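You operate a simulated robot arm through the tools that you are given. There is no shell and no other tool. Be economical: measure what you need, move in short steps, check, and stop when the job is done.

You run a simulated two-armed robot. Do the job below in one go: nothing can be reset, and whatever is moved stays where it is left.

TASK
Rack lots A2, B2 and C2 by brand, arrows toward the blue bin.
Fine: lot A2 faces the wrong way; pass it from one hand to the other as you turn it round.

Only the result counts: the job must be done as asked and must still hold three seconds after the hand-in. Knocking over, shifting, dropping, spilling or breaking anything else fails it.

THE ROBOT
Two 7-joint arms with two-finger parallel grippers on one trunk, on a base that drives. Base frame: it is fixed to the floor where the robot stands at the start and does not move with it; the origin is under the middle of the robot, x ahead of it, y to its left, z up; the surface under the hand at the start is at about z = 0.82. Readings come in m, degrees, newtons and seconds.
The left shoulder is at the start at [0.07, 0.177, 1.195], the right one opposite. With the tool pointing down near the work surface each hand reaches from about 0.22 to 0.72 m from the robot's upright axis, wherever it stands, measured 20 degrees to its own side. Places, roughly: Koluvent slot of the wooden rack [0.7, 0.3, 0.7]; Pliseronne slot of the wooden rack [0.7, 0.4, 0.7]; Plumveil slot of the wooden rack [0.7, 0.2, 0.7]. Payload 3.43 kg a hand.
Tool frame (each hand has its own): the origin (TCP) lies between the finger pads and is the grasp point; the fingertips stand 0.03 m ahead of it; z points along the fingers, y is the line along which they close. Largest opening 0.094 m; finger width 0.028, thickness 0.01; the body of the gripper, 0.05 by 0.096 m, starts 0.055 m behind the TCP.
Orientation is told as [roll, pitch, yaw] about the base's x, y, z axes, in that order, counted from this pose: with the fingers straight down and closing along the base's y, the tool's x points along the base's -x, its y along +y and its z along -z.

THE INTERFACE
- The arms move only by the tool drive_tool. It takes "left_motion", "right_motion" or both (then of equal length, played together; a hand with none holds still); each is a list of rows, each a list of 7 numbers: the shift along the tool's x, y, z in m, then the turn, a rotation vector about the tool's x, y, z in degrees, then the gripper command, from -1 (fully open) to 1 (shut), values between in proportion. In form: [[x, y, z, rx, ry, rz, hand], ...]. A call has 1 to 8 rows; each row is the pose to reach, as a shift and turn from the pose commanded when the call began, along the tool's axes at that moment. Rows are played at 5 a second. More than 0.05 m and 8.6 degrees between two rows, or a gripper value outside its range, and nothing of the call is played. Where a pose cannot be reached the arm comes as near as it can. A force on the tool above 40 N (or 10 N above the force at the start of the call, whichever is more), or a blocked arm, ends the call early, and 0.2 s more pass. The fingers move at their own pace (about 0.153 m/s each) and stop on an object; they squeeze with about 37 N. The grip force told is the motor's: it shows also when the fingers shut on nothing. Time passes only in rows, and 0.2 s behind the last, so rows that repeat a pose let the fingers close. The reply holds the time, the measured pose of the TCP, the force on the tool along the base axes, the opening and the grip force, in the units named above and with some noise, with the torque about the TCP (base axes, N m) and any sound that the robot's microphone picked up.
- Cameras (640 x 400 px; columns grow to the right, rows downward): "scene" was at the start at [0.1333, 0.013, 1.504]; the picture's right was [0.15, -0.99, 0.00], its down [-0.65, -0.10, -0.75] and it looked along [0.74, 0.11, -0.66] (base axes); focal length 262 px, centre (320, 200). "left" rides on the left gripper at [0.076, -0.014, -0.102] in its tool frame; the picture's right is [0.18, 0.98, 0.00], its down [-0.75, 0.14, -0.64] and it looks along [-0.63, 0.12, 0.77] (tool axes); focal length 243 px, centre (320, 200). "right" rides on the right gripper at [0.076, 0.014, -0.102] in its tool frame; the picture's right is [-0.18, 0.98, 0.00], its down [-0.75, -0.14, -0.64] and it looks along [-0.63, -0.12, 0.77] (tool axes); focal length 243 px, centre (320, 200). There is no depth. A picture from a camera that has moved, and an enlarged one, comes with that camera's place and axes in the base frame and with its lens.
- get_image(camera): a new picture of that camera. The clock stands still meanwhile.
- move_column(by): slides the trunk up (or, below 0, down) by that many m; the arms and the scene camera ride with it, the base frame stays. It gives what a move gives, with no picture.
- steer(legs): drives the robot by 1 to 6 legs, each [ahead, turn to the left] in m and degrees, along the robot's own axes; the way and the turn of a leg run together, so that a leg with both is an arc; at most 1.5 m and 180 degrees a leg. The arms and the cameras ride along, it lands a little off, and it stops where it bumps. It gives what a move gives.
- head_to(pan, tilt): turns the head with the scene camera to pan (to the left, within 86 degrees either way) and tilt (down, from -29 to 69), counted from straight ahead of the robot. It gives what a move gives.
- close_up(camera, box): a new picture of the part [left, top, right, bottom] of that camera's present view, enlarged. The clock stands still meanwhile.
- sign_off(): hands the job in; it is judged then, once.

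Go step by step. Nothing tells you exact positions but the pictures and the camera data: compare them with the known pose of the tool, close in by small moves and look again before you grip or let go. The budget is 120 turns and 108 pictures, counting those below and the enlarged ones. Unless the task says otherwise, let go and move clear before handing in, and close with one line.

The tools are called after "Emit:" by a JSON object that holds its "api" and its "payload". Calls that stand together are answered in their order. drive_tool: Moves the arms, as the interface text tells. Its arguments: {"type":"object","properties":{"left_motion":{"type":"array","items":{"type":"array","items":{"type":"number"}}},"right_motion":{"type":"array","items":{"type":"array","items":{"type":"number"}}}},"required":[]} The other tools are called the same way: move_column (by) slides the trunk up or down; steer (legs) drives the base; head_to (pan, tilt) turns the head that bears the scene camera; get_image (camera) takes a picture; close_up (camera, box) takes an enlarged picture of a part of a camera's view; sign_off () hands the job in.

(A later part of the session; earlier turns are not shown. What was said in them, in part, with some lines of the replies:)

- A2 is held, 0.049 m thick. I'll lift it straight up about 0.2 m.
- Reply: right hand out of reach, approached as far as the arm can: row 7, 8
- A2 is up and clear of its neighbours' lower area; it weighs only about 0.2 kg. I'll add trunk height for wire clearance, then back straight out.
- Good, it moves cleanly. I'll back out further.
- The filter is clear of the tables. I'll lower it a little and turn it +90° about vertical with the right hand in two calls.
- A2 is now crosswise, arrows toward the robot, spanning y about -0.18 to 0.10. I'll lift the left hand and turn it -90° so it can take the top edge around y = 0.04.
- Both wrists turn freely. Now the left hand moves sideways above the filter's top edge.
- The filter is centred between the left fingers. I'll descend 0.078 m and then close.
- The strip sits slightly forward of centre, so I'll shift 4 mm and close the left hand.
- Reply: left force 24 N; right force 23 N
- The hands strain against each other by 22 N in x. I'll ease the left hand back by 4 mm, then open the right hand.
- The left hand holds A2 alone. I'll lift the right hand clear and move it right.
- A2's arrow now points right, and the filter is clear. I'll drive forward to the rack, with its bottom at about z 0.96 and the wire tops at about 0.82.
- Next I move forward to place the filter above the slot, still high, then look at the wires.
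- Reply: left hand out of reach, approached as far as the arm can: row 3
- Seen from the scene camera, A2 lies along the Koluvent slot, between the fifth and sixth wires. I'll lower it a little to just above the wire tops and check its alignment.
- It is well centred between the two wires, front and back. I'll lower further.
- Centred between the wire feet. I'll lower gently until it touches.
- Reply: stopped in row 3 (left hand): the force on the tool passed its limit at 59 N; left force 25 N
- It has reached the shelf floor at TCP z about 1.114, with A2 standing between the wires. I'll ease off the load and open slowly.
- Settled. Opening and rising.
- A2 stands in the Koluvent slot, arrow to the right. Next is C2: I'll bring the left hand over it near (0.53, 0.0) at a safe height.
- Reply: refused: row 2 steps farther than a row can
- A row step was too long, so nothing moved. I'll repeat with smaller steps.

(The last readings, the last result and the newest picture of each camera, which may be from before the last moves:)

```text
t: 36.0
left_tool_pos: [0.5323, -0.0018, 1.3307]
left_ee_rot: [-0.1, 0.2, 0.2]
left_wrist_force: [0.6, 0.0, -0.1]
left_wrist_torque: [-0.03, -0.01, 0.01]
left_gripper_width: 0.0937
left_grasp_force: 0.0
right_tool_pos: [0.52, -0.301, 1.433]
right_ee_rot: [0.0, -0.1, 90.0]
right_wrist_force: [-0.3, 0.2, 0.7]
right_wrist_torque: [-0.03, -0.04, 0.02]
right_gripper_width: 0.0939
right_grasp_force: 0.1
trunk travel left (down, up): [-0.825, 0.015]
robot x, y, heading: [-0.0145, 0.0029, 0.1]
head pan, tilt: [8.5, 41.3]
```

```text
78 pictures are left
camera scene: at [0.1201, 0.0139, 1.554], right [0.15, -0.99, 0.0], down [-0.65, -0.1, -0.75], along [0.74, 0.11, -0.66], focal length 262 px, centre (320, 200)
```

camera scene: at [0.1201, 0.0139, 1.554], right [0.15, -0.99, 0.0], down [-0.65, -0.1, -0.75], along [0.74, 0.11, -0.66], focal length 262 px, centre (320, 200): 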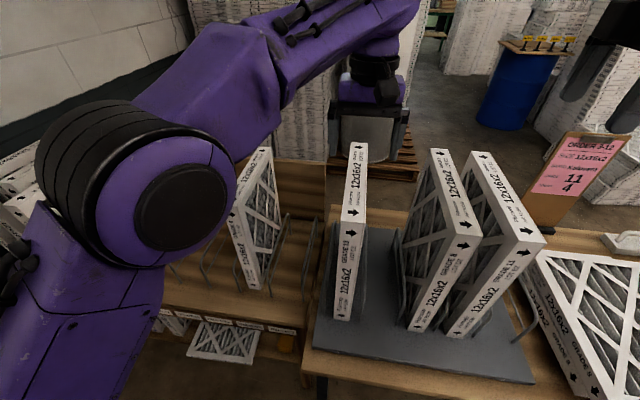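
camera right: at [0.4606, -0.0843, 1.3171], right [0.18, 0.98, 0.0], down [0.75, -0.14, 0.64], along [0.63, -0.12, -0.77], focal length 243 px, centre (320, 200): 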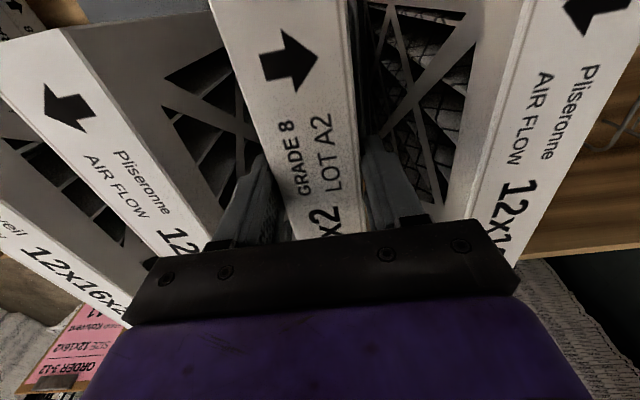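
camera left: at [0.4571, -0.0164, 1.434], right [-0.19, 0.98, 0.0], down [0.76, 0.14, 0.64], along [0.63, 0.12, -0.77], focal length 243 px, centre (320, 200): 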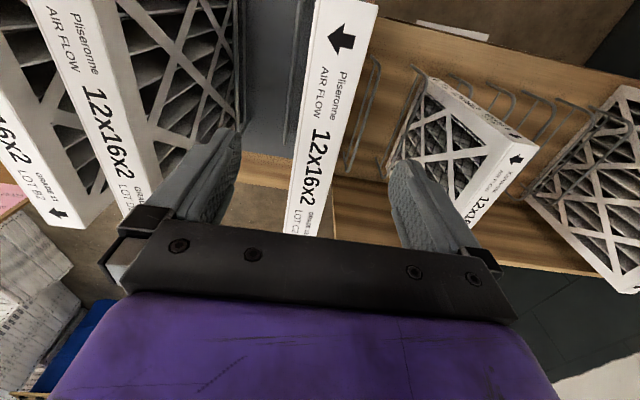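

The left hand is over C2 with the filter centred between its fingers. I'll descend to TCP z 1.213.

Emit:
{"api": "drive_tool", "payload": {"left_motion": [[0, 0.002, 0.03, 0, 0, 0, -1], [0, 0.003, 0.06, 0, 0, 0, -1], [0, 0.003, 0.08, 0, 0, 0, -1], [0, 0.003, 0.08, 0, 0, 0, -1]]}}

Emit:
{"api": "get_image", "payload": {"camera": "left"}}

```text
t: 37.0
left_tool_pos: [0.5329, -0.0007, 1.2496]
left_ee_rot: [0.1, 0.2, 0.1]
left_wrist_force: [-0.3, -0.2, 1.3]
left_wrist_torque: [0.0, 0.03, -0.01]
left_gripper_width: 0.0939
left_grasp_force: 0.2
right_tool_pos: [0.519, -0.3018, 1.4341]
right_ee_rot: [-0.1, -0.1, 90.0]
right_wrist_force: [0.3, 0.6, -1.2]
right_wrist_torque: [-0.01, 0.0, -0.02]
right_gripper_width: 0.094
right_grasp_force: 0.0
trunk travel left (down, up): [-0.825, 0.015]
robot x, y, heading: [-0.0108, 0.002, 0.1]
head pan, tilt: [8.5, 41.3]
```

```text
77 pictures are left
camera left: at [0.4563, -0.0146, 1.3534], right [-0.18, 0.98, 0.0], down [0.76, 0.14, 0.64], along [0.63, 0.12, -0.77], focal length 243 px, centre (320, 200)
```

left: 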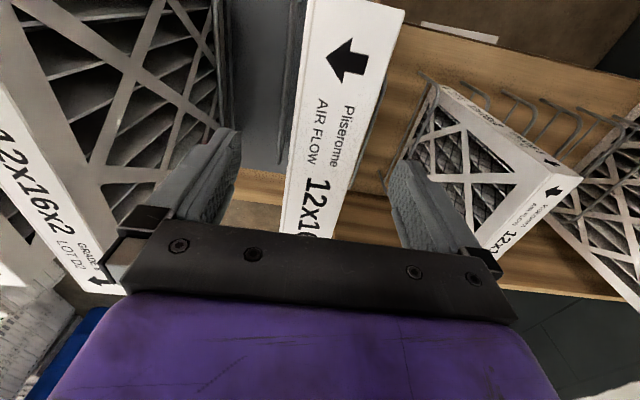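

Aligned. Descending the rest and gripping.

Emit:
{"api": "drive_tool", "payload": {"left_motion": [[0, 0.002, 0.02, 0, 0, 0, -1], [0, 0.002, 0.036, 0, 0, 0, -1], [0, 0.002, 0.036, 0, 0, 0, -0.3], [0, 0.002, 0.036, 0, 0, 0, 0.3], [0, 0.002, 0.036, 0, 0, 0, 1], [0, 0.002, 0.036, 0, 0, 0, 1]]}}

```text
t: 38.4
left_tool_pos: [0.5333, 0.0034, 1.2154]
left_ee_rot: [0.2, 0.2, 0.1]
left_wrist_force: [-1.1, 0.0, 0.3]
left_wrist_torque: [-0.07, 0.04, -0.07]
left_gripper_width: 0.0487
left_grasp_force: 36.6
right_tool_pos: [0.5203, -0.302, 1.4335]
right_ee_rot: [-0.1, 0.1, 90.0]
right_wrist_force: [0.3, -0.7, 0.3]
right_wrist_torque: [0.02, -0.02, -0.02]
right_gripper_width: 0.0943
right_grasp_force: 0.0
trunk travel left (down, up): [-0.825, 0.015]
robot x, y, heading: [-0.0114, -0.0011, 0.1]
head pan, tilt: [8.5, 41.3]
```

C2 is gripped. I'll lift it and then back the base out so I can pass in front of A2.

Emit:
{"api": "drive_tool", "payload": {"left_motion": [[0, 0, -0.02, 0, 0, 0, 1], [0, 0, -0.05, 0, 0, 0, 1], [0, 0, -0.08, 0, 0, 0, 1], [0, 0, -0.11, 0, 0, 0, 1], [0, 0, -0.14, 0, 0, 0, 1], [0, 0, -0.17, 0, 0, 0, 1], [0, 0, -0.2, 0, 0, 0, 1], [0, 0, -0.2, 0, 0, 0, 1]]}}

Emit:
{"api": "steer", "payload": {"legs": [[-0.36, 0]]}}

Emit:
{"api": "get_image", "payload": {"camera": "scene"}}

```text
t: 40.2
left_tool_pos: [0.5227, 0.0134, 1.4025]
left_ee_rot: [0.0, 0.2, 0.1]
left_wrist_force: [0.8, 0.7, -1.3]
left_wrist_torque: [0.03, 0.13, 0.04]
left_gripper_width: 0.0491
left_grasp_force: 37.1
left hand out of reach, approached as far as the arm can: row 7, 8
right_tool_pos: [0.5203, -0.3008, 1.4341]
right_ee_rot: [-0.2, 0.0, 90.1]
right_wrist_force: [0.8, -0.8, 0.6]
right_wrist_torque: [-0.04, 0.01, 0.01]
right_gripper_width: 0.0941
right_grasp_force: 0.0
trunk travel left (down, up): [-0.825, 0.015]
robot x, y, heading: [-0.0123, 0.0027, -0.1]
head pan, tilt: [8.5, 41.3]
```

```text
t: 42.5
left_tool_pos: [0.1651, 0.0122, 1.4013]
left_ee_rot: [0.0, 0.3, 0.0]
left_wrist_force: [0.7, -0.3, -1.3]
left_wrist_torque: [-0.01, 0.14, 0.01]
left_gripper_width: 0.0491
left_grasp_force: 37.1
right_tool_pos: [0.1622, -0.3008, 1.4314]
right_ee_rot: [0.0, 0.2, 90.0]
right_wrist_force: [0.9, 0.2, 0.7]
right_wrist_torque: [0.02, 0.03, 0.02]
right_gripper_width: 0.094
right_grasp_force: 0.2
trunk travel left (down, up): [-0.825, 0.015]
robot x, y, heading: [-0.3744, -0.0033, -0.2]
head pan, tilt: [8.5, 41.3]
```

```text
76 pictures are left
camera scene: at [-0.2361, 0.0126, 1.5536], right [0.15, -0.99, 0.0], down [-0.65, -0.1, -0.75], along [0.74, 0.11, -0.66], focal length 262 px, centre (320, 200)
```

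scene: 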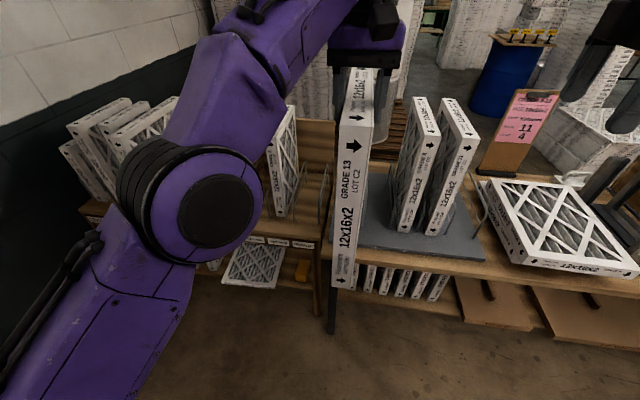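

C2 is out, with its arrow to the right. I'll move the left hand sideways to y about 0.42.

Emit:
{"api": "drive_tool", "payload": {"left_motion": [[0, 0.02, 0.02, 0, 0, 0, 1], [0, 0.06, 0.04, 0, 0, 0, 1], [0, 0.105, 0.05, 0, 0, 0, 1], [0, 0.15, 0.05, 0, 0, 0, 1], [0, 0.195, 0.05, 0, 0, 0, 1], [0, 0.24, 0.05, 0, 0, 0, 1], [0, 0.285, 0.05, 0, 0, 0, 1], [0, 0.33, 0.05, 0, 0, 0, 1]]}}

Emit:
{"api": "drive_tool", "payload": {"left_motion": [[0, 0.04, 0.0, 0, 0, 0, 1], [0, 0.078, 0.0, 0, 0, 0, 1], [0, 0.078, 0, 0, 0, 0, 1]]}}

Emit:
{"api": "get_image", "payload": {"camera": "scene"}}

```text
t: 44.4
left_tool_pos: [0.1653, 0.3449, 1.3515]
left_ee_rot: [0.0, 0.3, 0.0]
left_wrist_force: [0.3, 0.1, -1.9]
left_wrist_torque: [-0.01, 0.08, -0.01]
left_gripper_width: 0.0491
left_grasp_force: 36.9
right_tool_pos: [0.1614, -0.2993, 1.4337]
right_ee_rot: [0.1, 0.2, 90.0]
right_wrist_force: [0.4, 0.3, 1.2]
right_wrist_torque: [-0.03, 0.0, 0.03]
right_gripper_width: 0.094
right_grasp_force: 0.1
trunk travel left (down, up): [-0.825, 0.015]
robot x, y, heading: [-0.3702, -0.0007, 0.0]
head pan, tilt: [8.5, 41.3]
```

```text
t: 45.1
left_tool_pos: [0.164, 0.4195, 1.3522]
left_ee_rot: [0.0, 0.2, 0.0]
left_wrist_force: [0.2, -0.3, -1.7]
left_wrist_torque: [0.01, 0.09, 0.02]
left_gripper_width: 0.0492
left_grasp_force: 36.6
right_tool_pos: [0.1599, -0.3026, 1.4329]
right_ee_rot: [-0.1, -0.1, 90.0]
right_wrist_force: [0.8, 0.4, 0.7]
right_wrist_torque: [0.02, -0.01, 0.01]
right_gripper_width: 0.094
right_grasp_force: 0.1
trunk travel left (down, up): [-0.825, 0.015]
robot x, y, heading: [-0.3737, 0.0002, 0.2]
head pan, tilt: [8.5, 41.3]
```

```text
75 pictures are left
camera scene: at [-0.2388, 0.0116, 1.5539], right [0.15, -0.99, 0.0], down [-0.65, -0.1, -0.75], along [0.74, 0.11, -0.66], focal length 262 px, centre (320, 200)
```

scene: 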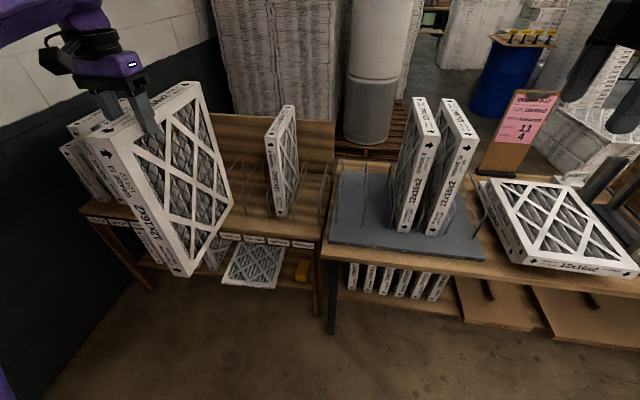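

C2 is at y 0.42, ready in front of the rack. Driving forward back to about x = 0.

Emit:
{"api": "steer", "payload": {"legs": [[0.375, 0]]}}

Emit:
{"api": "drive_tool", "payload": {"left_motion": [[0, 0, 0.03, 0, 0, 0, 1], [-0.02, 0, 0.06, 0, 0, 0, 1], [-0.05, 0, 0.08, 0, 0, 0, 1], [-0.08, 0, 0.08, 0, 0, 0, 1], [-0.08, 0, 0.08, 0, 0, 0, 1]]}}

Emit:
{"api": "get_image", "payload": {"camera": "scene"}}

```text
t: 47.5
left_tool_pos: [0.5413, 0.4173, 1.3524]
left_ee_rot: [0.1, 0.0, -0.2]
left_wrist_force: [-0.1, 0.4, -2.5]
left_wrist_torque: [0.02, 0.1, 0.01]
left_gripper_width: 0.0491
left_grasp_force: 36.9
right_tool_pos: [0.5343, -0.3036, 1.4345]
right_ee_rot: [-0.2, 0.0, 89.8]
right_wrist_force: [0.1, -0.6, -0.6]
right_wrist_torque: [0.03, 0.0, 0.01]
right_gripper_width: 0.094
right_grasp_force: 0.0
trunk travel left (down, up): [-0.825, 0.015]
robot x, y, heading: [0.0044, -0.0012, -0.2]
head pan, tilt: [8.5, 41.3]
```

```text
t: 48.7
left_tool_pos: [0.6219, 0.4186, 1.2728]
left_ee_rot: [0.0, 0.1, -0.1]
left_wrist_force: [-0.1, 0.7, -2.9]
left_wrist_torque: [0.01, 0.13, 0.05]
left_gripper_width: 0.049
left_grasp_force: 37.0
right_tool_pos: [0.5351, -0.3042, 1.4337]
right_ee_rot: [-0.1, 0.1, 89.7]
right_wrist_force: [-0.7, 0.7, -0.2]
right_wrist_torque: [-0.01, -0.01, 0.02]
right_gripper_width: 0.0937
right_grasp_force: 0.0
trunk travel left (down, up): [-0.825, 0.015]
robot x, y, heading: [0.0088, -0.0034, -0.2]
head pan, tilt: [8.5, 41.3]
```

```text
74 pictures are left
camera scene: at [0.1369, 0.0121, 1.5541], right [0.14, -0.99, 0.0], down [-0.65, -0.1, -0.75], along [0.74, 0.11, -0.66], focal length 262 px, centre (320, 200)
```

scene: 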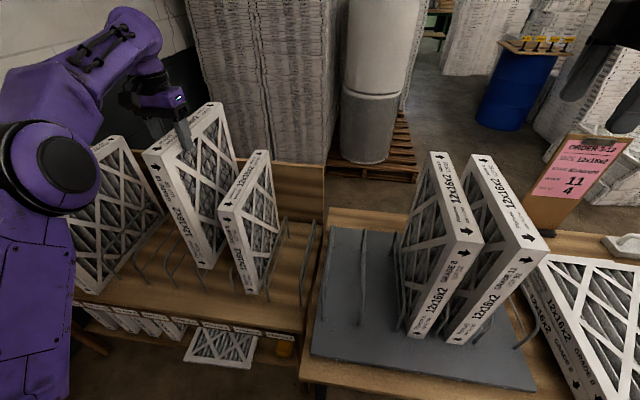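

Bottom is near z 0.88. I'll drop to just above the wire tops and check the alignment with a close-up.

Emit:
{"api": "drive_tool", "payload": {"left_motion": [[0, 0, 0.015, 0, 0, 0, 1], [0, 0, 0.03, 0, 0, 0, 1], [0, 0, 0.03, 0, 0, 0, 1]]}}

Emit:
{"api": "close_up", "payload": {"camera": "scene", "box": [110, 160, 290, 300]}}

Emit:
{"api": "get_image", "payload": {"camera": "left"}}

```text
t: 49.5
left_tool_pos: [0.6226, 0.4189, 1.2421]
left_ee_rot: [0.0, 0.2, -0.1]
left_wrist_force: [0.1, 0.6, -1.4]
left_wrist_torque: [-0.02, 0.13, -0.02]
left_gripper_width: 0.049
left_grasp_force: 37.2
right_tool_pos: [0.5366, -0.3028, 1.4335]
right_ee_rot: [-0.2, 0.1, 89.7]
right_wrist_force: [-0.5, 0.0, -0.1]
right_wrist_torque: [0.01, 0.03, -0.03]
right_gripper_width: 0.0939
right_grasp_force: 0.0
trunk travel left (down, up): [-0.825, 0.015]
robot x, y, heading: [0.0014, 0.0013, -0.2]
head pan, tilt: [8.5, 41.3]
```

```text
2.86 times, centred on (200, 230) of scene
camera zoom: at [0.1382, 0.0119, 1.554], right [0.14, -0.99, 0.0], down [-0.65, -0.1, -0.75], along [0.74, 0.11, -0.66], focal length 749 px, centre (663, 114)
```

zoom: 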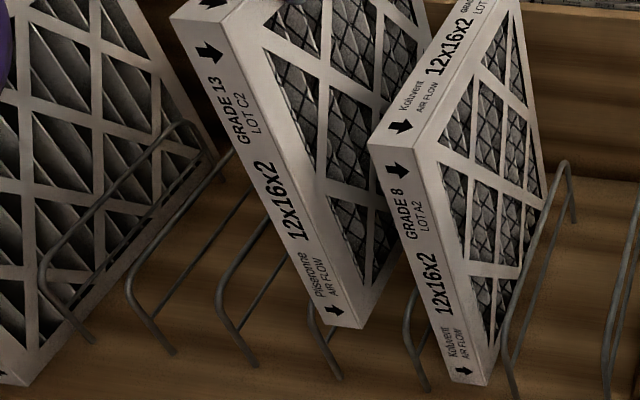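

```text
72 pictures are left
camera left: at [0.5465, 0.4034, 1.3449], right [-0.18, 0.98, 0.0], down [0.76, 0.14, 0.64], along [0.63, 0.12, -0.77], focal length 243 px, centre (320, 200)
```

left: 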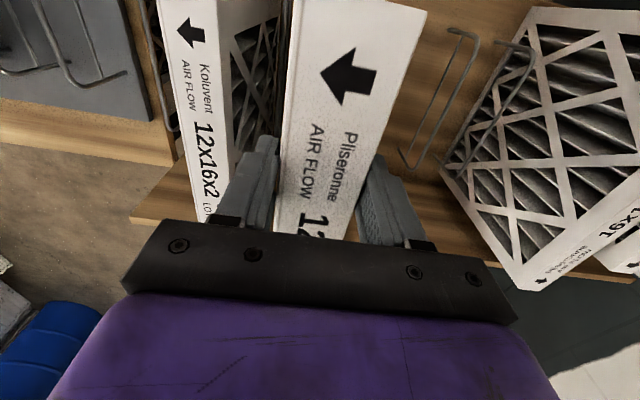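

C2 needs a shift of about 13 mm to the right to centre in the Pliseronne slot (y about 0.405). I'll shift it, then lower partway.

Emit:
{"api": "drive_tool", "payload": {"left_motion": [[0, -0.007, 0, 0, 0, 0, 1], [0, -0.013, 0, 0, 0, 0, 1], [0, -0.013, 0.02, 0, 0, 0, 1], [0, -0.013, 0.04, 0, 0, 0, 1], [0, -0.013, 0.04, 0, 0, 0, 1]]}}

Emit:
{"api": "close_up", "payload": {"camera": "scene", "box": [110, 160, 290, 300]}}

```text
t: 50.7
left_tool_pos: [0.6214, 0.404, 1.2016]
left_ee_rot: [0.1, 0.3, -0.1]
left_wrist_force: [-0.5, 0.2, -1.9]
left_wrist_torque: [-0.01, 0.09, 0.01]
left_gripper_width: 0.0491
left_grasp_force: 37.0
right_tool_pos: [0.5355, -0.3056, 1.4335]
right_ee_rot: [0.0, 0.0, 89.8]
right_wrist_force: [0.4, 0.5, -0.5]
right_wrist_torque: [-0.03, 0.0, 0.03]
right_gripper_width: 0.094
right_grasp_force: 0.0
trunk travel left (down, up): [-0.825, 0.015]
robot x, y, heading: [0.0042, -0.0003, -0.1]
head pan, tilt: [8.5, 41.3]
```

```text
2.86 times, centred on (200, 230) of scene
camera zoom: at [0.1382, 0.0117, 1.554], right [0.14, -0.99, 0.0], down [-0.65, -0.09, -0.75], along [0.74, 0.11, -0.66], focal length 749 px, centre (663, 114)
```

zoom: 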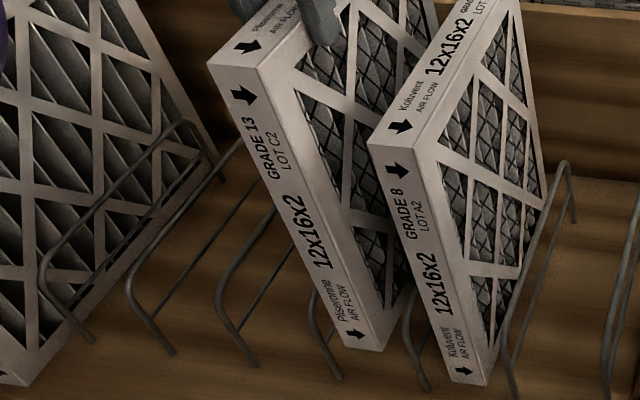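

Good alignment. Lowering to just above the floor, then gently to contact.

Emit:
{"api": "drive_tool", "payload": {"left_motion": [[0, -0.002, 0.02, 0, 0, 0, 1], [0, -0.002, 0.04, 0, 0, 0, 1], [0, -0.002, 0.06, 0, 0, 0, 1], [0, -0.002, 0.074, 0, 0, 0, 1], [0, -0.002, 0.079, 0, 0, 0, 1], [0, -0.002, 0.082, 0, 0, 0, 1], [0, -0.002, 0.084, 0, 0, 0, 1]]}}

Emit:
{"api": "close_up", "payload": {"camera": "scene", "box": [110, 160, 290, 300]}}

```text
t: 52.3
left_tool_pos: [0.6228, 0.4017, 1.1166]
left_ee_rot: [0.1, 0.2, -0.1]
left_wrist_force: [0.4, 1.1, -1.2]
left_wrist_torque: [0.01, 0.13, 0.01]
left_gripper_width: 0.049
left_grasp_force: 36.8
right_tool_pos: [0.537, -0.3037, 1.4335]
right_ee_rot: [-0.1, 0.0, 89.8]
right_wrist_force: [-0.3, -0.1, 0.1]
right_wrist_torque: [-0.01, 0.01, -0.05]
right_gripper_width: 0.0942
right_grasp_force: 0.0
trunk travel left (down, up): [-0.825, 0.015]
robot x, y, heading: [0.0089, 0.0004, -0.0]
head pan, tilt: [8.5, 41.3]
```

```text
2.86 times, centred on (200, 230) of scene
camera zoom: at [0.1387, 0.0122, 1.5539], right [0.14, -0.99, 0.0], down [-0.65, -0.1, -0.75], along [0.74, 0.11, -0.66], focal length 749 px, centre (663, 114)
```

zoom: 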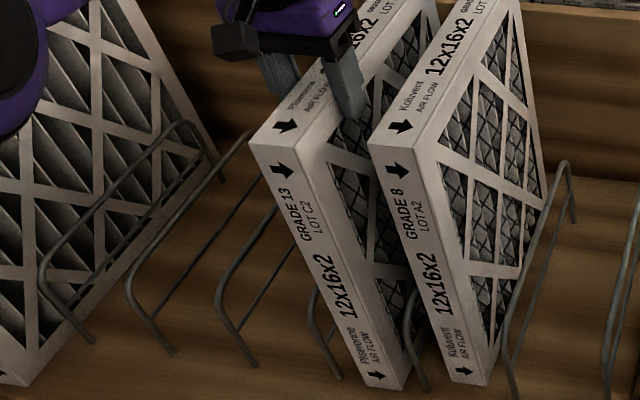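

Nicely centred; not yet touching. A few more millimetres.

Emit:
{"api": "drive_tool", "payload": {"left_motion": [[0, 0, 0.002, 0, 0, 0, 1], [0, 0, 0.004, 0, 0, 0, 1], [0, 0, 0.005, 0, 0, 0, 1], [0, 0, 0.005, 0, 0, 0, 1]]}}

```text
t: 53.3
left_tool_pos: [0.6209, 0.4027, 1.1137]
left_ee_rot: [0.1, 0.0, -0.1]
left_wrist_force: [-0.5, 1.3, 7.6]
left_wrist_torque: [0.13, -1.07, 0.13]
left_gripper_width: 0.0489
left_grasp_force: 37.1
right_tool_pos: [0.5341, -0.3043, 1.434]
right_ee_rot: [-0.2, -0.1, 89.8]
right_wrist_force: [0.3, -0.2, 0.6]
right_wrist_torque: [-0.04, -0.01, 0.01]
right_gripper_width: 0.0941
right_grasp_force: 0.1
trunk travel left (down, up): [-0.825, 0.015]
robot x, y, heading: [0.0081, -0.0013, -0.3]
head pan, tilt: [8.5, 41.3]
```

Contact is made at 8 N. I'll open partway so the fingers stay clear of A2, then rise.

Emit:
{"api": "drive_tool", "payload": {"left_motion": [[0, 0, 0, 0, 0, 0, 0.3], [0, 0, 0, 0, 0, 0, -0.6], [0, 0, 0, 0, 0, 0, -0.6], [0, 0, -0.01, 0, 0, 0, -0.6], [0, 0, -0.05, 0, 0, 0, -0.6], [0, 0, -0.1, 0, 0, 0, -0.6], [0, 0, -0.15, 0, 0, 0, -0.6], [0, 0, -0.2, 0, 0, 0, -0.6]]}}

Emit:
{"api": "get_image", "payload": {"camera": "scene"}}

Emit:
{"api": "get_image", "payload": {"camera": "left"}}

```text
t: 55.1
left_tool_pos: [0.6237, 0.4013, 1.3131]
left_ee_rot: [0.1, 0.2, -0.1]
left_wrist_force: [-0.6, 0.6, -0.3]
left_wrist_torque: [0.01, -0.02, -0.01]
left_gripper_width: 0.0752
left_grasp_force: 0.1
right_tool_pos: [0.5361, -0.304, 1.4333]
right_ee_rot: [0.1, 0.1, 89.9]
right_wrist_force: [-0.4, -0.4, -0.5]
right_wrist_torque: [0.02, 0.0, 0.01]
right_gripper_width: 0.0942
right_grasp_force: 0.1
trunk travel left (down, up): [-0.825, 0.015]
robot x, y, heading: [-0.0001, -0.0027, -0.3]
head pan, tilt: [8.5, 41.3]
```

```text
69 pictures are left
camera scene: at [0.1389, 0.0116, 1.5539], right [0.14, -0.99, 0.0], down [-0.65, -0.09, -0.75], along [0.74, 0.11, -0.66], focal length 262 px, centre (320, 200)
```

scene: 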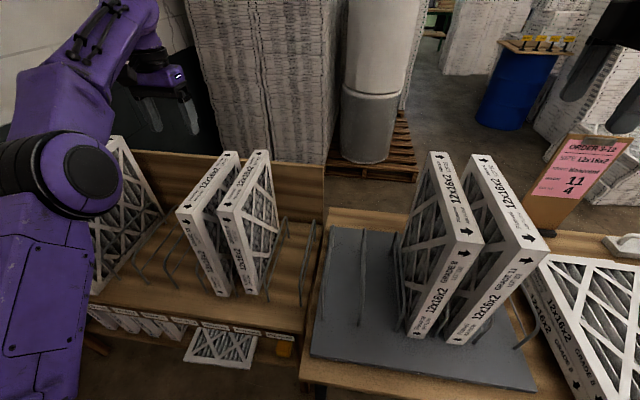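

```text
68 pictures are left
camera left: at [0.5471, 0.3877, 1.4155], right [-0.18, 0.98, 0.0], down [0.76, 0.14, 0.64], along [0.63, 0.12, -0.77], focal length 243 px, centre (320, 200)
```

left: 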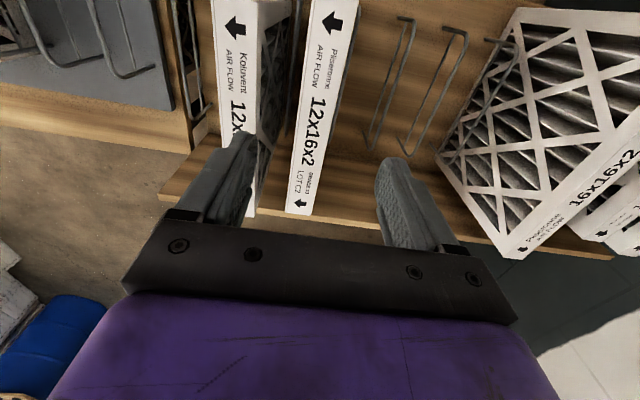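

C2 stands in the Pliseronne slot. Next is B2, which is nearer the right hand: I'll turn the right hand back to yaw 0 above it and draw the left arm in out of the way.

Emit:
{"api": "drive_tool", "payload": {"left_motion": [[0.02, 0, 0, 0, 0, 0, -0.6], [0.06, 0, 0, 0, 0, 0, -0.6], [0.1, 0, 0, 0, 0, 0, -0.6], [0.14, 0, 0, 0, 0, 0, -0.6], [0.18, 0, 0, 0, 0, 0, -0.6], [0.21, 0, 0, 0, 0, 0, -0.6]], "right_motion": [[0, 0, 0, 0, 0, 7.5, -1], [0, 0, 0, 0, 0, 15, -1], [0, 0, 0, 0, 0, 22.5, -1], [0, 0, 0, 0, 0, 30, -1], [0, 0, 0, 0, 0, 37.5, -1], [0, 0, 0, 0, 0, 45, -1]]}}

Emit:
{"api": "drive_tool", "payload": {"right_motion": [[0, 0, 0, 0, 0, 7.5, -1], [0, 0, 0, 0, 0, 15, -1], [0, 0, 0, 0, 0, 22.5, -1], [0, 0, 0, 0, 0, 30, -1], [0, 0, 0, 0, 0, 37.5, -1], [0, 0, 0, 0, 0, 45, -1]]}}

Emit:
{"api": "get_image", "payload": {"camera": "right"}}

Emit:
{"api": "get_image", "payload": {"camera": "scene"}}

```text
t: 56.5
left_tool_pos: [0.4123, 0.4024, 1.3146]
left_ee_rot: [0.2, 0.1, -0.2]
left_wrist_force: [-0.7, 0.5, 0.2]
left_wrist_torque: [0.0, 0.04, 0.02]
left_gripper_width: 0.075
left_grasp_force: 0.1
right_tool_pos: [0.5367, -0.3054, 1.4329]
right_ee_rot: [-0.1, 0.0, 44.7]
right_wrist_force: [-0.3, 0.0, -0.3]
right_wrist_torque: [0.0, 0.0, -0.03]
right_gripper_width: 0.094
right_grasp_force: 0.0
trunk travel left (down, up): [-0.825, 0.015]
robot x, y, heading: [0.0043, 0.0022, -0.0]
head pan, tilt: [8.5, 41.3]
```

```text
t: 57.9
left_tool_pos: [0.4134, 0.4045, 1.3147]
left_ee_rot: [0.1, 0.2, -0.1]
left_wrist_force: [0.3, 0.9, -0.8]
left_wrist_torque: [0.02, 0.01, -0.01]
left_gripper_width: 0.075
left_grasp_force: 0.1
right_tool_pos: [0.5357, -0.304, 1.4334]
right_ee_rot: [0.0, -0.1, -0.3]
right_wrist_force: [0.0, -0.6, -1.0]
right_wrist_torque: [0.0, -0.01, 0.01]
right_gripper_width: 0.0941
right_grasp_force: 0.1
trunk travel left (down, up): [-0.825, 0.015]
robot x, y, heading: [0.0052, -0.0025, -0.2]
head pan, tilt: [8.5, 41.3]
```

```text
67 pictures are left
camera right: at [0.4594, -0.2882, 1.5373], right [0.19, 0.98, 0.0], down [0.75, -0.15, 0.64], along [0.63, -0.12, -0.77], focal length 243 px, centre (320, 200)
```

right: 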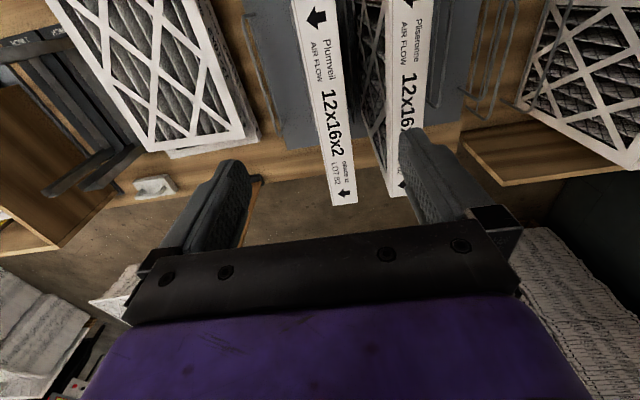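

```text
66 pictures are left
camera scene: at [0.1381, 0.0123, 1.554], right [0.14, -0.99, 0.0], down [-0.65, -0.1, -0.75], along [0.74, 0.11, -0.66], focal length 262 px, centre (320, 200)
```

scene: 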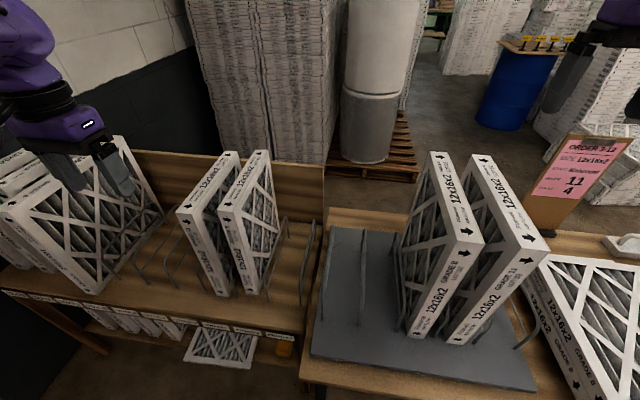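

B2 (Plumveil) lies at y about -0.298 under the right hand. I'll shift 6 mm and descend in two stages.

Emit:
{"api": "drive_tool", "payload": {"right_motion": [[0.01, 0.006, 0.03, 0, 0, 0, -1], [0.016, 0.006, 0.07, 0, 0, 0, -1], [0.016, 0.006, 0.11, 0, 0, 0, -1], [0.016, 0.006, 0.15, 0, 0, 0, -1], [0.016, 0.006, 0.17, 0, 0, 0, -1], [0.016, 0.006, 0.17, 0, 0, 0, -1]]}}

Emit:
{"api": "get_image", "payload": {"camera": "right"}}

```text
t: 59.3
left_tool_pos: [0.4131, 0.4037, 1.3138]
left_ee_rot: [0.1, 0.2, -0.2]
left_wrist_force: [0.2, 0.5, 0.7]
left_wrist_torque: [0.01, 0.01, 0.01]
left_gripper_width: 0.0751
left_grasp_force: 0.1
right_tool_pos: [0.5198, -0.2975, 1.2637]
right_ee_rot: [-0.1, -0.2, -0.2]
right_wrist_force: [-0.3, 0.8, 0.0]
right_wrist_torque: [0.03, 0.01, -0.02]
right_gripper_width: 0.0939
right_grasp_force: 0.1
trunk travel left (down, up): [-0.825, 0.015]
robot x, y, heading: [0.0047, 0.0022, -0.2]
head pan, tilt: [8.5, 41.3]
```

```text
65 pictures are left
camera right: at [0.4433, -0.2824, 1.367], right [0.19, 0.98, 0.0], down [0.75, -0.14, 0.64], along [0.63, -0.12, -0.77], focal length 243 px, centre (320, 200)
```

right: 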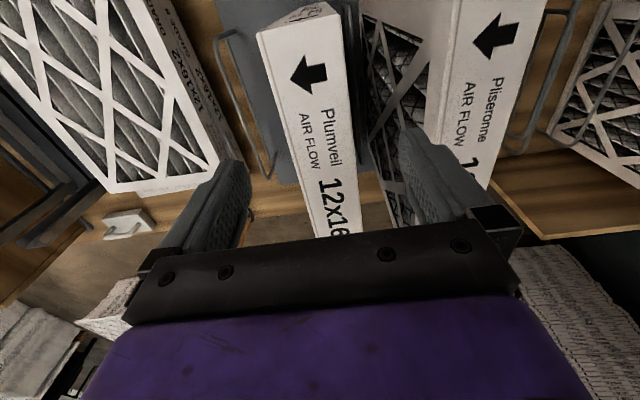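

Centred. Descending the last 5 cm and gripping B2.

Emit:
{"api": "drive_tool", "payload": {"right_motion": [[0, 0, 0.025, 0, 0, 0, -1], [0, 0, 0.05, 0, 0, 0, -1], [0, 0, 0.05, 0, 0, 0, -0.3], [0, 0, 0.05, 0, 0, 0, 0.3], [0, 0, 0.05, 0, 0, 0, 1], [0, 0, 0.05, 0, 0, 0, 1]]}}

Emit:
{"api": "drive_tool", "payload": {"right_motion": [[0, 0, -0.02, 0, 0, 0, 1], [0, 0, -0.05, 0, 0, 0, 1], [0, 0, -0.08, 0, 0, 0, 1], [0, 0, -0.11, 0, 0, 0, 1], [0, 0, -0.14, 0, 0, 0, 1], [0, 0, -0.17, 0, 0, 0, 1], [0, 0, -0.19, 0, 0, 0, 1], [0, 0, -0.19, 0, 0, 0, 1]]}}

Emit:
{"api": "get_image", "payload": {"camera": "scene"}}

```text
t: 60.7
left_tool_pos: [0.4129, 0.4036, 1.3132]
left_ee_rot: [0.1, 0.2, -0.1]
left_wrist_force: [-0.9, 0.8, 0.2]
left_wrist_torque: [-0.01, -0.01, -0.02]
left_gripper_width: 0.0751
left_grasp_force: 0.0
right_tool_pos: [0.5205, -0.2977, 1.2138]
right_ee_rot: [0.0, -0.1, -0.1]
right_wrist_force: [0.1, 0.8, -0.4]
right_wrist_torque: [0.0, 0.12, 0.01]
right_gripper_width: 0.0489
right_grasp_force: 37.1
trunk travel left (down, up): [-0.825, 0.015]
robot x, y, heading: [0.0066, -0.0016, -0.0]
head pan, tilt: [8.5, 41.3]
```

```text
t: 62.5
left_tool_pos: [0.4131, 0.4045, 1.3136]
left_ee_rot: [0.1, 0.2, -0.1]
left_wrist_force: [-0.1, 0.0, 0.3]
left_wrist_torque: [-0.01, 0.02, 0.01]
left_gripper_width: 0.0751
left_grasp_force: 0.1
right_tool_pos: [0.5199, -0.2999, 1.4036]
right_ee_rot: [0.1, -0.2, -0.2]
right_wrist_force: [0.2, 0.4, -2.2]
right_wrist_torque: [-0.02, 0.11, -0.02]
right_gripper_width: 0.049
right_grasp_force: 36.7
trunk travel left (down, up): [-0.825, 0.015]
robot x, y, heading: [0.0046, -0.0012, -0.1]
head pan, tilt: [8.5, 41.3]
```

```text
64 pictures are left
camera scene: at [0.1385, 0.0116, 1.5539], right [0.14, -0.99, 0.0], down [-0.65, -0.09, -0.75], along [0.74, 0.11, -0.66], focal length 262 px, centre (320, 200)
```

scene: 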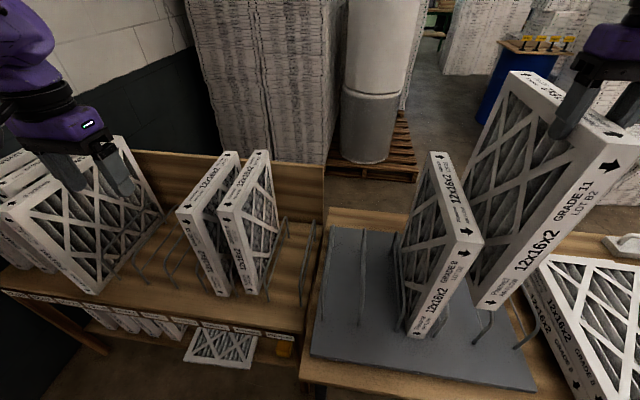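

B2 is up with its arrow pointing right. I'll back out, bring the hand inward, then turn the robot about 20° left so that the right arm reaches the Plumveil slot.

Emit:
{"api": "steer", "payload": {"legs": [[-0.39, 0]]}}

Emit:
{"api": "drive_tool", "payload": {"right_motion": [[0.01, 0.02, 0, 0, 0, 0, 1], [0.015, 0.06, 0.01, 0, 0, 0, 1], [0.015, 0.1, 0.02, 0, 0, 0, 1], [0.015, 0.145, 0.03, 0, 0, 0, 1]]}}

Emit:
{"api": "steer", "payload": {"legs": [[0, 20]]}}

Emit:
{"api": "get_image", "payload": {"camera": "scene"}}

```text
t: 65.0
left_tool_pos: [0.0236, 0.4063, 1.3127]
left_ee_rot: [0.1, 0.3, 0.0]
left_wrist_force: [0.3, -0.1, 0.6]
left_wrist_torque: [0.02, 0.03, -0.02]
left_gripper_width: 0.0753
left_grasp_force: 0.1
right_tool_pos: [0.1323, -0.298, 1.402]
right_ee_rot: [0.0, 0.1, -0.2]
right_wrist_force: [-0.6, 0.1, -1.5]
right_wrist_torque: [0.0, 0.16, -0.01]
right_gripper_width: 0.0491
right_grasp_force: 37.0
trunk travel left (down, up): [-0.825, 0.015]
robot x, y, heading: [-0.388, -0.0005, 0.0]
head pan, tilt: [8.5, 41.3]
```

```text
t: 66.0
left_tool_pos: [0.0226, 0.408, 1.313]
left_ee_rot: [0.0, 0.2, -0.2]
left_wrist_force: [0.8, -0.1, -0.7]
left_wrist_torque: [0.01, 0.01, 0.03]
left_gripper_width: 0.0749
left_grasp_force: 0.0
right_tool_pos: [0.1156, -0.1508, 1.3733]
right_ee_rot: [-0.1, -0.1, -0.2]
right_wrist_force: [-0.5, 0.9, -1.7]
right_wrist_torque: [-0.04, 0.14, 0.02]
right_gripper_width: 0.0491
right_grasp_force: 37.2
trunk travel left (down, up): [-0.825, 0.015]
robot x, y, heading: [-0.3883, 0.0018, -0.1]
head pan, tilt: [8.5, 41.3]
```

```text
t: 67.5
left_tool_pos: [-0.1393, 0.5193, 1.3127]
left_ee_rot: [0.2, 0.1, 19.8]
left_wrist_force: [0.2, -0.1, 0.5]
left_wrist_torque: [0.01, 0.05, -0.02]
left_gripper_width: 0.0754
left_grasp_force: 0.0
right_tool_pos: [0.137, 0.0249, 1.3738]
right_ee_rot: [0.2, 0.0, 19.7]
right_wrist_force: [0.2, -0.2, -1.9]
right_wrist_torque: [-0.01, 0.12, 0.02]
right_gripper_width: 0.0491
right_grasp_force: 36.7
trunk travel left (down, up): [-0.825, 0.015]
robot x, y, heading: [-0.3832, -0.0007, 19.8]
head pan, tilt: [8.5, 41.3]
```

```text
63 pictures are left
camera scene: at [-0.2637, 0.0563, 1.5539], right [0.47, -0.88, 0.0], down [-0.58, -0.31, -0.75], along [0.66, 0.36, -0.66], focal length 262 px, centre (320, 200)
```

scene: 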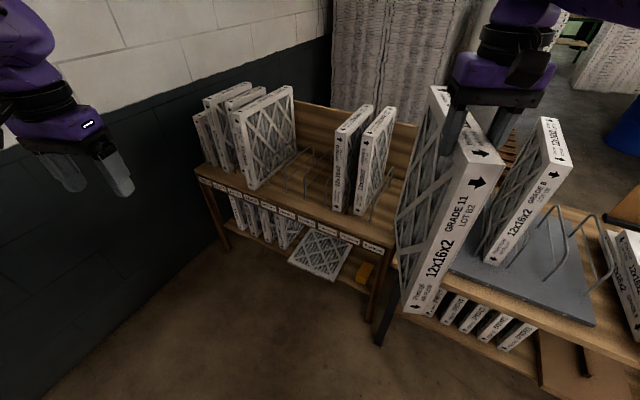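

Now I straighten the filter back to yaw 0 with the wrist, then drive forward along the new heading.

Emit:
{"api": "drive_tool", "payload": {"right_motion": [[0, 0, 0, 0, 0, 7, 1], [0, 0, 0, 0, 0, 14, 1], [0, 0, 0, 0, 0, 19.8, 1], [0, 0, 0, 0, 0, 19.8, 1]]}}

Emit:
{"api": "steer", "payload": {"legs": [[0.3, 0]]}}

Emit:
{"api": "head_to", "payload": {"pan": -8, "tilt": 41}}

Emit:
{"api": "get_image", "payload": {"camera": "scene"}}

```text
t: 68.5
left_tool_pos: [-0.1407, 0.5205, 1.3143]
left_ee_rot: [0.1, 0.3, 19.7]
left_wrist_force: [0.5, -0.7, 0.3]
left_wrist_torque: [-0.01, 0.01, 0.03]
left_gripper_width: 0.0752
left_grasp_force: 0.1
right_tool_pos: [0.1366, 0.0265, 1.3726]
right_ee_rot: [0.0, 0.0, -0.2]
right_wrist_force: [0.1, 0.4, -1.9]
right_wrist_torque: [0.0, 0.12, 0.0]
right_gripper_width: 0.0487
right_grasp_force: 36.7
trunk travel left (down, up): [-0.825, 0.015]
robot x, y, heading: [-0.3831, -0.0022, 19.6]
head pan, tilt: [8.5, 41.3]
```

```text
t: 70.5
left_tool_pos: [0.1424, 0.6213, 1.3143]
left_ee_rot: [0.1, 0.2, 19.9]
left_wrist_force: [-0.2, -0.8, 0.0]
left_wrist_torque: [0.02, -0.01, -0.01]
left_gripper_width: 0.0752
left_grasp_force: 0.0
right_tool_pos: [0.4193, 0.1282, 1.3742]
right_ee_rot: [0.1, -0.2, -0.1]
right_wrist_force: [-0.9, -0.9, -1.2]
right_wrist_torque: [-0.03, 0.12, 0.02]
right_gripper_width: 0.0489
right_grasp_force: 37.2
trunk travel left (down, up): [-0.825, 0.015]
robot x, y, heading: [-0.099, 0.1001, 19.9]
head pan, tilt: [8.5, 41.3]
```

```text
t: 71.3
left_tool_pos: [0.1436, 0.6224, 1.3139]
left_ee_rot: [0.1, 0.3, 19.8]
left_wrist_force: [0.0, 0.4, 0.1]
left_wrist_torque: [-0.02, 0.05, 0.0]
left_gripper_width: 0.0752
left_grasp_force: 0.1
right_tool_pos: [0.4222, 0.1296, 1.3723]
right_ee_rot: [0.2, 0.0, 0.0]
right_wrist_force: [-0.2, -0.5, -1.8]
right_wrist_torque: [-0.01, 0.12, 0.0]
right_gripper_width: 0.049
right_grasp_force: 37.1
trunk travel left (down, up): [-0.825, 0.015]
robot x, y, heading: [-0.1017, 0.1005, 19.7]
head pan, tilt: [-8.0, 41.0]
```

```text
62 pictures are left
camera scene: at [0.0284, 0.1377, 1.5542], right [0.21, -0.98, 0.0], down [-0.64, -0.13, -0.75], along [0.74, 0.15, -0.66], focal length 262 px, centre (320, 200)
```

scene: 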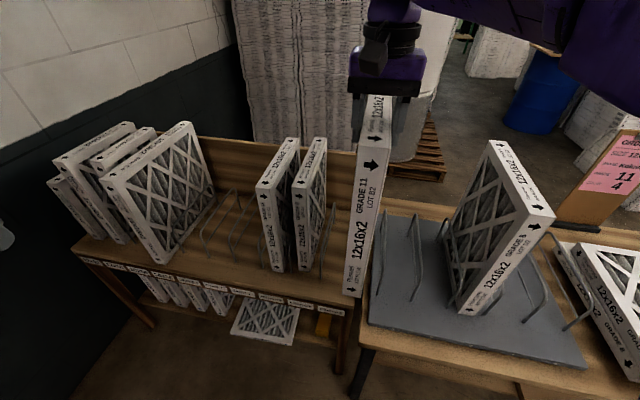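

Clear so far. I'll go forward a bit more with the base, then reach forward with the arm to above the Plumveil slot (hand at 0.615, 0.2).

Emit:
{"api": "steer", "payload": {"legs": [[0.06, 0]]}}

Emit:
{"api": "drive_tool", "payload": {"right_motion": [[-0.03, 0.015, 0.01, 0, 0, 0, 1], [-0.065, 0.03, 0.02, 0, 0, 0, 1], [-0.1, 0.04, 0.04, 0, 0, 0, 1], [-0.135, 0.05, 0.06, 0, 0, 0, 1], [-0.135, 0.05, 0.085, 0, 0, 0, 1], [-0.135, 0.05, 0.105, 0, 0, 0, 1], [-0.135, 0.05, 0.105, 0, 0, 0, 1]]}}

Emit:
{"api": "get_image", "payload": {"camera": "scene"}}

Emit:
{"api": "get_image", "payload": {"camera": "right"}}

```text
t: 72.3
left_tool_pos: [0.1848, 0.6375, 1.3193]
left_ee_rot: [0.2, -0.6, 19.9]
left_wrist_force: [-1.2, 0.1, 0.2]
left_wrist_torque: [0.0, -0.08, 0.0]
left_gripper_width: 0.0752
left_grasp_force: 0.1
right_tool_pos: [0.4636, 0.144, 1.3813]
right_ee_rot: [0.3, -0.9, 0.1]
right_wrist_force: [-2.2, -1.0, -0.4]
right_wrist_torque: [0.04, 0.07, 0.01]
right_gripper_width: 0.0491
right_grasp_force: 36.8
trunk travel left (down, up): [-0.825, 0.015]
robot x, y, heading: [-0.0452, 0.1254, 19.7]
head pan, tilt: [-8.0, 41.0]
```

```text
t: 73.9
left_tool_pos: [0.2001, 0.6426, 1.3145]
left_ee_rot: [0.2, 0.2, 19.9]
left_wrist_force: [0.1, 0.1, -0.3]
left_wrist_torque: [0.02, 0.02, -0.02]
left_gripper_width: 0.0752
left_grasp_force: 0.2
right_tool_pos: [0.6149, 0.2, 1.2693]
right_ee_rot: [0.2, -0.1, 0.0]
right_wrist_force: [0.6, -0.2, -2.4]
right_wrist_torque: [-0.01, 0.14, 0.03]
right_gripper_width: 0.049
right_grasp_force: 36.9
right hand out of reach, approached as far as the arm can: row 4
trunk travel left (down, up): [-0.825, 0.015]
robot x, y, heading: [-0.0465, 0.1236, 19.9]
head pan, tilt: [-8.0, 41.0]
```

```text
61 pictures are left
camera scene: at [0.0875, 0.1585, 1.554], right [0.2, -0.98, 0.0], down [-0.64, -0.13, -0.75], along [0.74, 0.15, -0.66], focal length 262 px, centre (320, 200)
```

scene: 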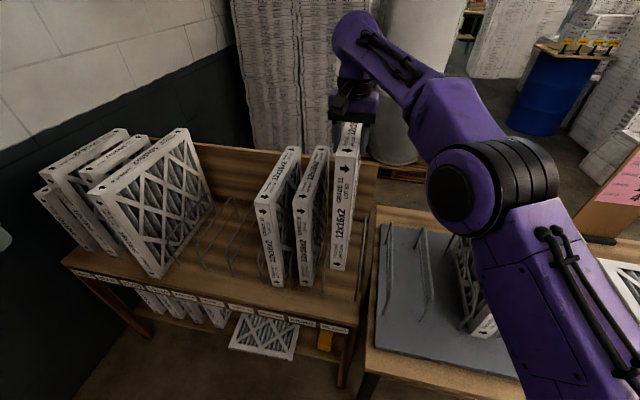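

```text
60 pictures are left
camera right: at [0.5374, 0.2151, 1.3728], right [0.18, 0.98, 0.0], down [0.75, -0.14, 0.64], along [0.63, -0.12, -0.77], focal length 243 px, centre (320, 200)
```

right: 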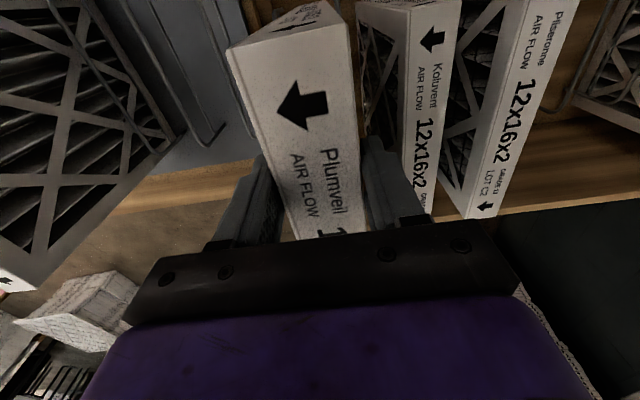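

B2 hangs above the Plumveil slot. I'll zoom in to check alignment with the wires.

Emit:
{"api": "close_up", "payload": {"camera": "scene", "box": [270, 190, 430, 310]}}

```text
3.33 times, centred on (350, 250) of scene
camera zoom: at [0.0875, 0.1585, 1.554], right [0.2, -0.98, 0.0], down [-0.64, -0.13, -0.75], along [0.74, 0.15, -0.66], focal length 874 px, centre (220, 33)
```

zoom: 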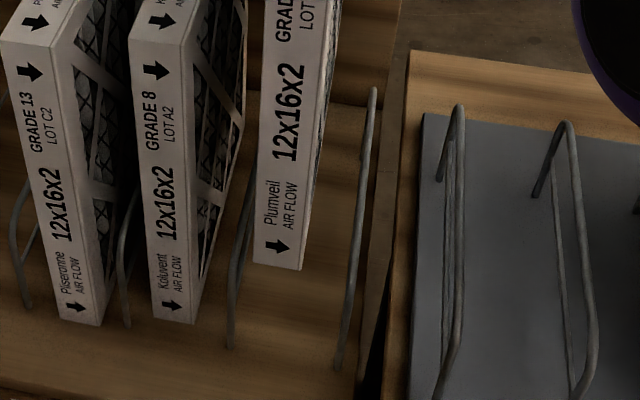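

B2 needs a shift of about 13 mm right (slot middle at y about 0.187). Shifting and lowering partway.

Emit:
{"api": "drive_tool", "payload": {"right_motion": [[0, -0.007, 0, 0, 0, 0, 1], [0, -0.013, 0, 0, 0, 0, 1], [0, -0.013, 0.03, 0, 0, 0, 1], [0, -0.013, 0.055, 0, 0, 0, 1], [0, -0.013, 0.08, 0, 0, 0, 1], [0, -0.013, 0.08, 0, 0, 0, 1]]}}

Emit:
{"api": "close_up", "payload": {"camera": "scene", "box": [270, 190, 430, 310]}}

Emit:
{"api": "get_image", "payload": {"camera": "scene"}}

```text
t: 75.3
left_tool_pos: [0.1974, 0.6429, 1.3142]
left_ee_rot: [0.1, 0.2, 19.9]
left_wrist_force: [0.1, 0.4, -0.4]
left_wrist_torque: [0.0, 0.0, 0.04]
left_gripper_width: 0.0753
left_grasp_force: 0.0
right_tool_pos: [0.6114, 0.1875, 1.1915]
right_ee_rot: [0.1, -0.3, 0.0]
right_wrist_force: [0.3, 1.0, -1.5]
right_wrist_torque: [0.02, 0.13, -0.02]
right_gripper_width: 0.0491
right_grasp_force: 36.7
trunk travel left (down, up): [-0.825, 0.015]
robot x, y, heading: [-0.046, 0.1192, 20.0]
head pan, tilt: [-8.0, 41.0]
```

```text
3.33 times, centred on (350, 250) of scene
camera zoom: at [0.0847, 0.158, 1.5543], right [0.2, -0.98, 0.0], down [-0.64, -0.13, -0.75], along [0.74, 0.15, -0.66], focal length 874 px, centre (220, 33)
```

zoom: 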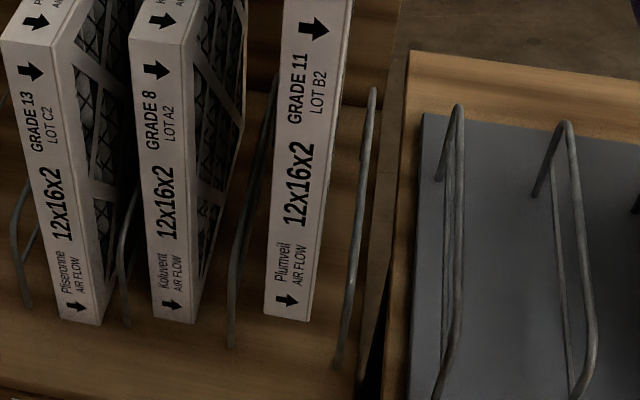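

```text
57 pictures are left
camera scene: at [0.0847, 0.158, 1.5543], right [0.2, -0.98, 0.0], down [-0.64, -0.13, -0.75], along [0.74, 0.15, -0.66], focal length 262 px, centre (320, 200)
```

scene: 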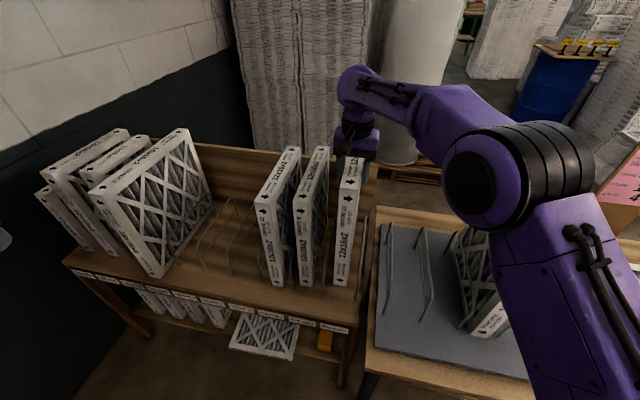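

Centred between the wires. Lowering to contact.

Emit:
{"api": "drive_tool", "payload": {"right_motion": [[0, 0, 0.02, 0, 0, 0, 1], [0, 0, 0.04, 0, 0, 0, 1], [0, 0, 0.06, 0, 0, 0, 1], [0, 0, 0.07, 0, 0, 0, 1], [0, 0, 0.074, 0, 0, 0, 1], [0, 0, 0.077, 0, 0, 0, 1], [0, 0, 0.079, 0, 0, 0, 1]]}}

Emit:
{"api": "close_up", "payload": {"camera": "scene", "box": [270, 190, 430, 310]}}

```text
t: 76.9
left_tool_pos: [0.1977, 0.6422, 1.3162]
left_ee_rot: [0.1, 0.0, 19.9]
left_wrist_force: [0.3, 0.4, -0.1]
left_wrist_torque: [0.01, -0.01, -0.01]
left_gripper_width: 0.0754
left_grasp_force: 0.1
right_tool_pos: [0.6118, 0.187, 1.1129]
right_ee_rot: [0.3, -0.4, 0.0]
right_wrist_force: [-0.9, -0.2, 3.9]
right_wrist_torque: [-0.16, -0.68, -0.04]
right_gripper_width: 0.0492
right_grasp_force: 37.4
trunk travel left (down, up): [-0.825, 0.015]
robot x, y, heading: [-0.0438, 0.1208, 19.8]
head pan, tilt: [-8.0, 41.0]
```

```text
3.33 times, centred on (350, 250) of scene
camera zoom: at [0.0834, 0.1579, 1.5545], right [0.2, -0.98, 0.0], down [-0.64, -0.13, -0.76], along [0.74, 0.15, -0.66], focal length 874 px, centre (220, 33)
```

zoom: 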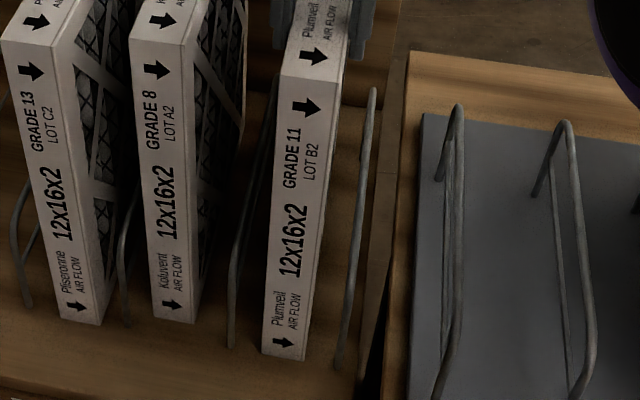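

B2 rests on the shelf between the wires (4 N contact). Opening partway and rising.

Emit:
{"api": "drive_tool", "payload": {"right_motion": [[0, 0, 0, 0, 0, 0, 0.3], [0, 0, 0, 0, 0, 0, -0.6], [0, 0, 0, 0, 0, 0, -0.6], [0, 0, -0.01, 0, 0, 0, -0.6], [0, 0, -0.05, 0, 0, 0, -0.6], [0, 0, -0.1, 0, 0, 0, -0.6], [0, 0, -0.14, 0, 0, 0, -0.6], [0, 0, -0.17, 0, 0, 0, -0.6]]}}

Emit:
{"api": "steer", "payload": {"legs": [[-0.3, 0]]}}

Emit:
{"api": "get_image", "payload": {"camera": "scene"}}

```text
t: 78.7
left_tool_pos: [0.1972, 0.6424, 1.3147]
left_ee_rot: [0.1, 0.1, 19.9]
left_wrist_force: [0.3, -0.1, 0.0]
left_wrist_torque: [0.05, 0.01, 0.0]
left_gripper_width: 0.075
left_grasp_force: 0.1
right_tool_pos: [0.6109, 0.1869, 1.2831]
right_ee_rot: [0.1, -0.2, 0.0]
right_wrist_force: [0.9, -0.4, 0.6]
right_wrist_torque: [-0.01, -0.02, 0.01]
right_gripper_width: 0.0752
right_grasp_force: 0.0
trunk travel left (down, up): [-0.825, 0.015]
robot x, y, heading: [-0.0444, 0.1247, 19.9]
head pan, tilt: [-8.0, 41.0]
```

```text
t: 80.7
left_tool_pos: [-0.0851, 0.5418, 1.3143]
left_ee_rot: [0.2, 0.2, 20.0]
left_wrist_force: [-0.3, 0.5, -1.1]
left_wrist_torque: [0.02, -0.02, 0.01]
left_gripper_width: 0.0751
left_grasp_force: 0.1
right_tool_pos: [0.3305, 0.0868, 1.2796]
right_ee_rot: [0.1, -0.1, 0.0]
right_wrist_force: [0.7, -0.3, 0.9]
right_wrist_torque: [-0.02, 0.01, 0.0]
right_gripper_width: 0.0748
right_grasp_force: 0.1
trunk travel left (down, up): [-0.825, 0.015]
robot x, y, heading: [-0.3303, 0.0202, 19.9]
head pan, tilt: [-8.0, 41.0]
```

```text
55 pictures are left
camera scene: at [-0.1967, 0.0566, 1.5541], right [0.21, -0.98, 0.0], down [-0.64, -0.14, -0.75], along [0.74, 0.16, -0.66], focal length 262 px, centre (320, 200)
```

scene: 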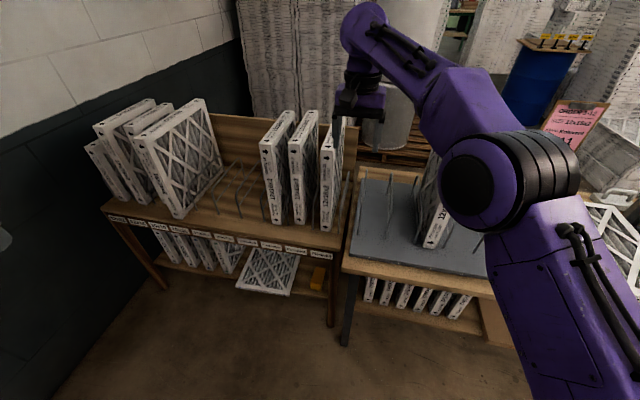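

All three stand in the rack and D2 is still in place. A last close-up to confirm the slots and arrows.

Emit:
{"api": "close_up", "payload": {"camera": "scene", "box": [210, 90, 390, 270]}}

```text
2.22 times, centred on (300, 180) of scene
camera zoom: at [-0.1967, 0.0566, 1.5541], right [0.21, -0.98, 0.0], down [-0.64, -0.14, -0.75], along [0.74, 0.16, -0.66], focal length 583 px, centre (364, 244)
```

zoom: 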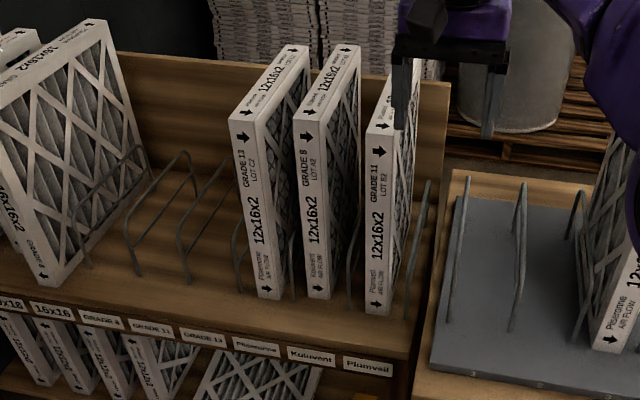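

C2, A2 and B2 stand above their Pliseronne, Koluvent and Plumveil labels, arrows to the right toward the blue bin, and both hands are clear. Handing in.

Emit:
{"api": "sign_off", "payload": {}}

```text
The job is handed in.
```

Lots C2, A2 and B2 are in the Pliseronne, Koluvent and Plumveil slots with arrows toward the blue bin. A2 was turned round by passing it from the right hand to the left.
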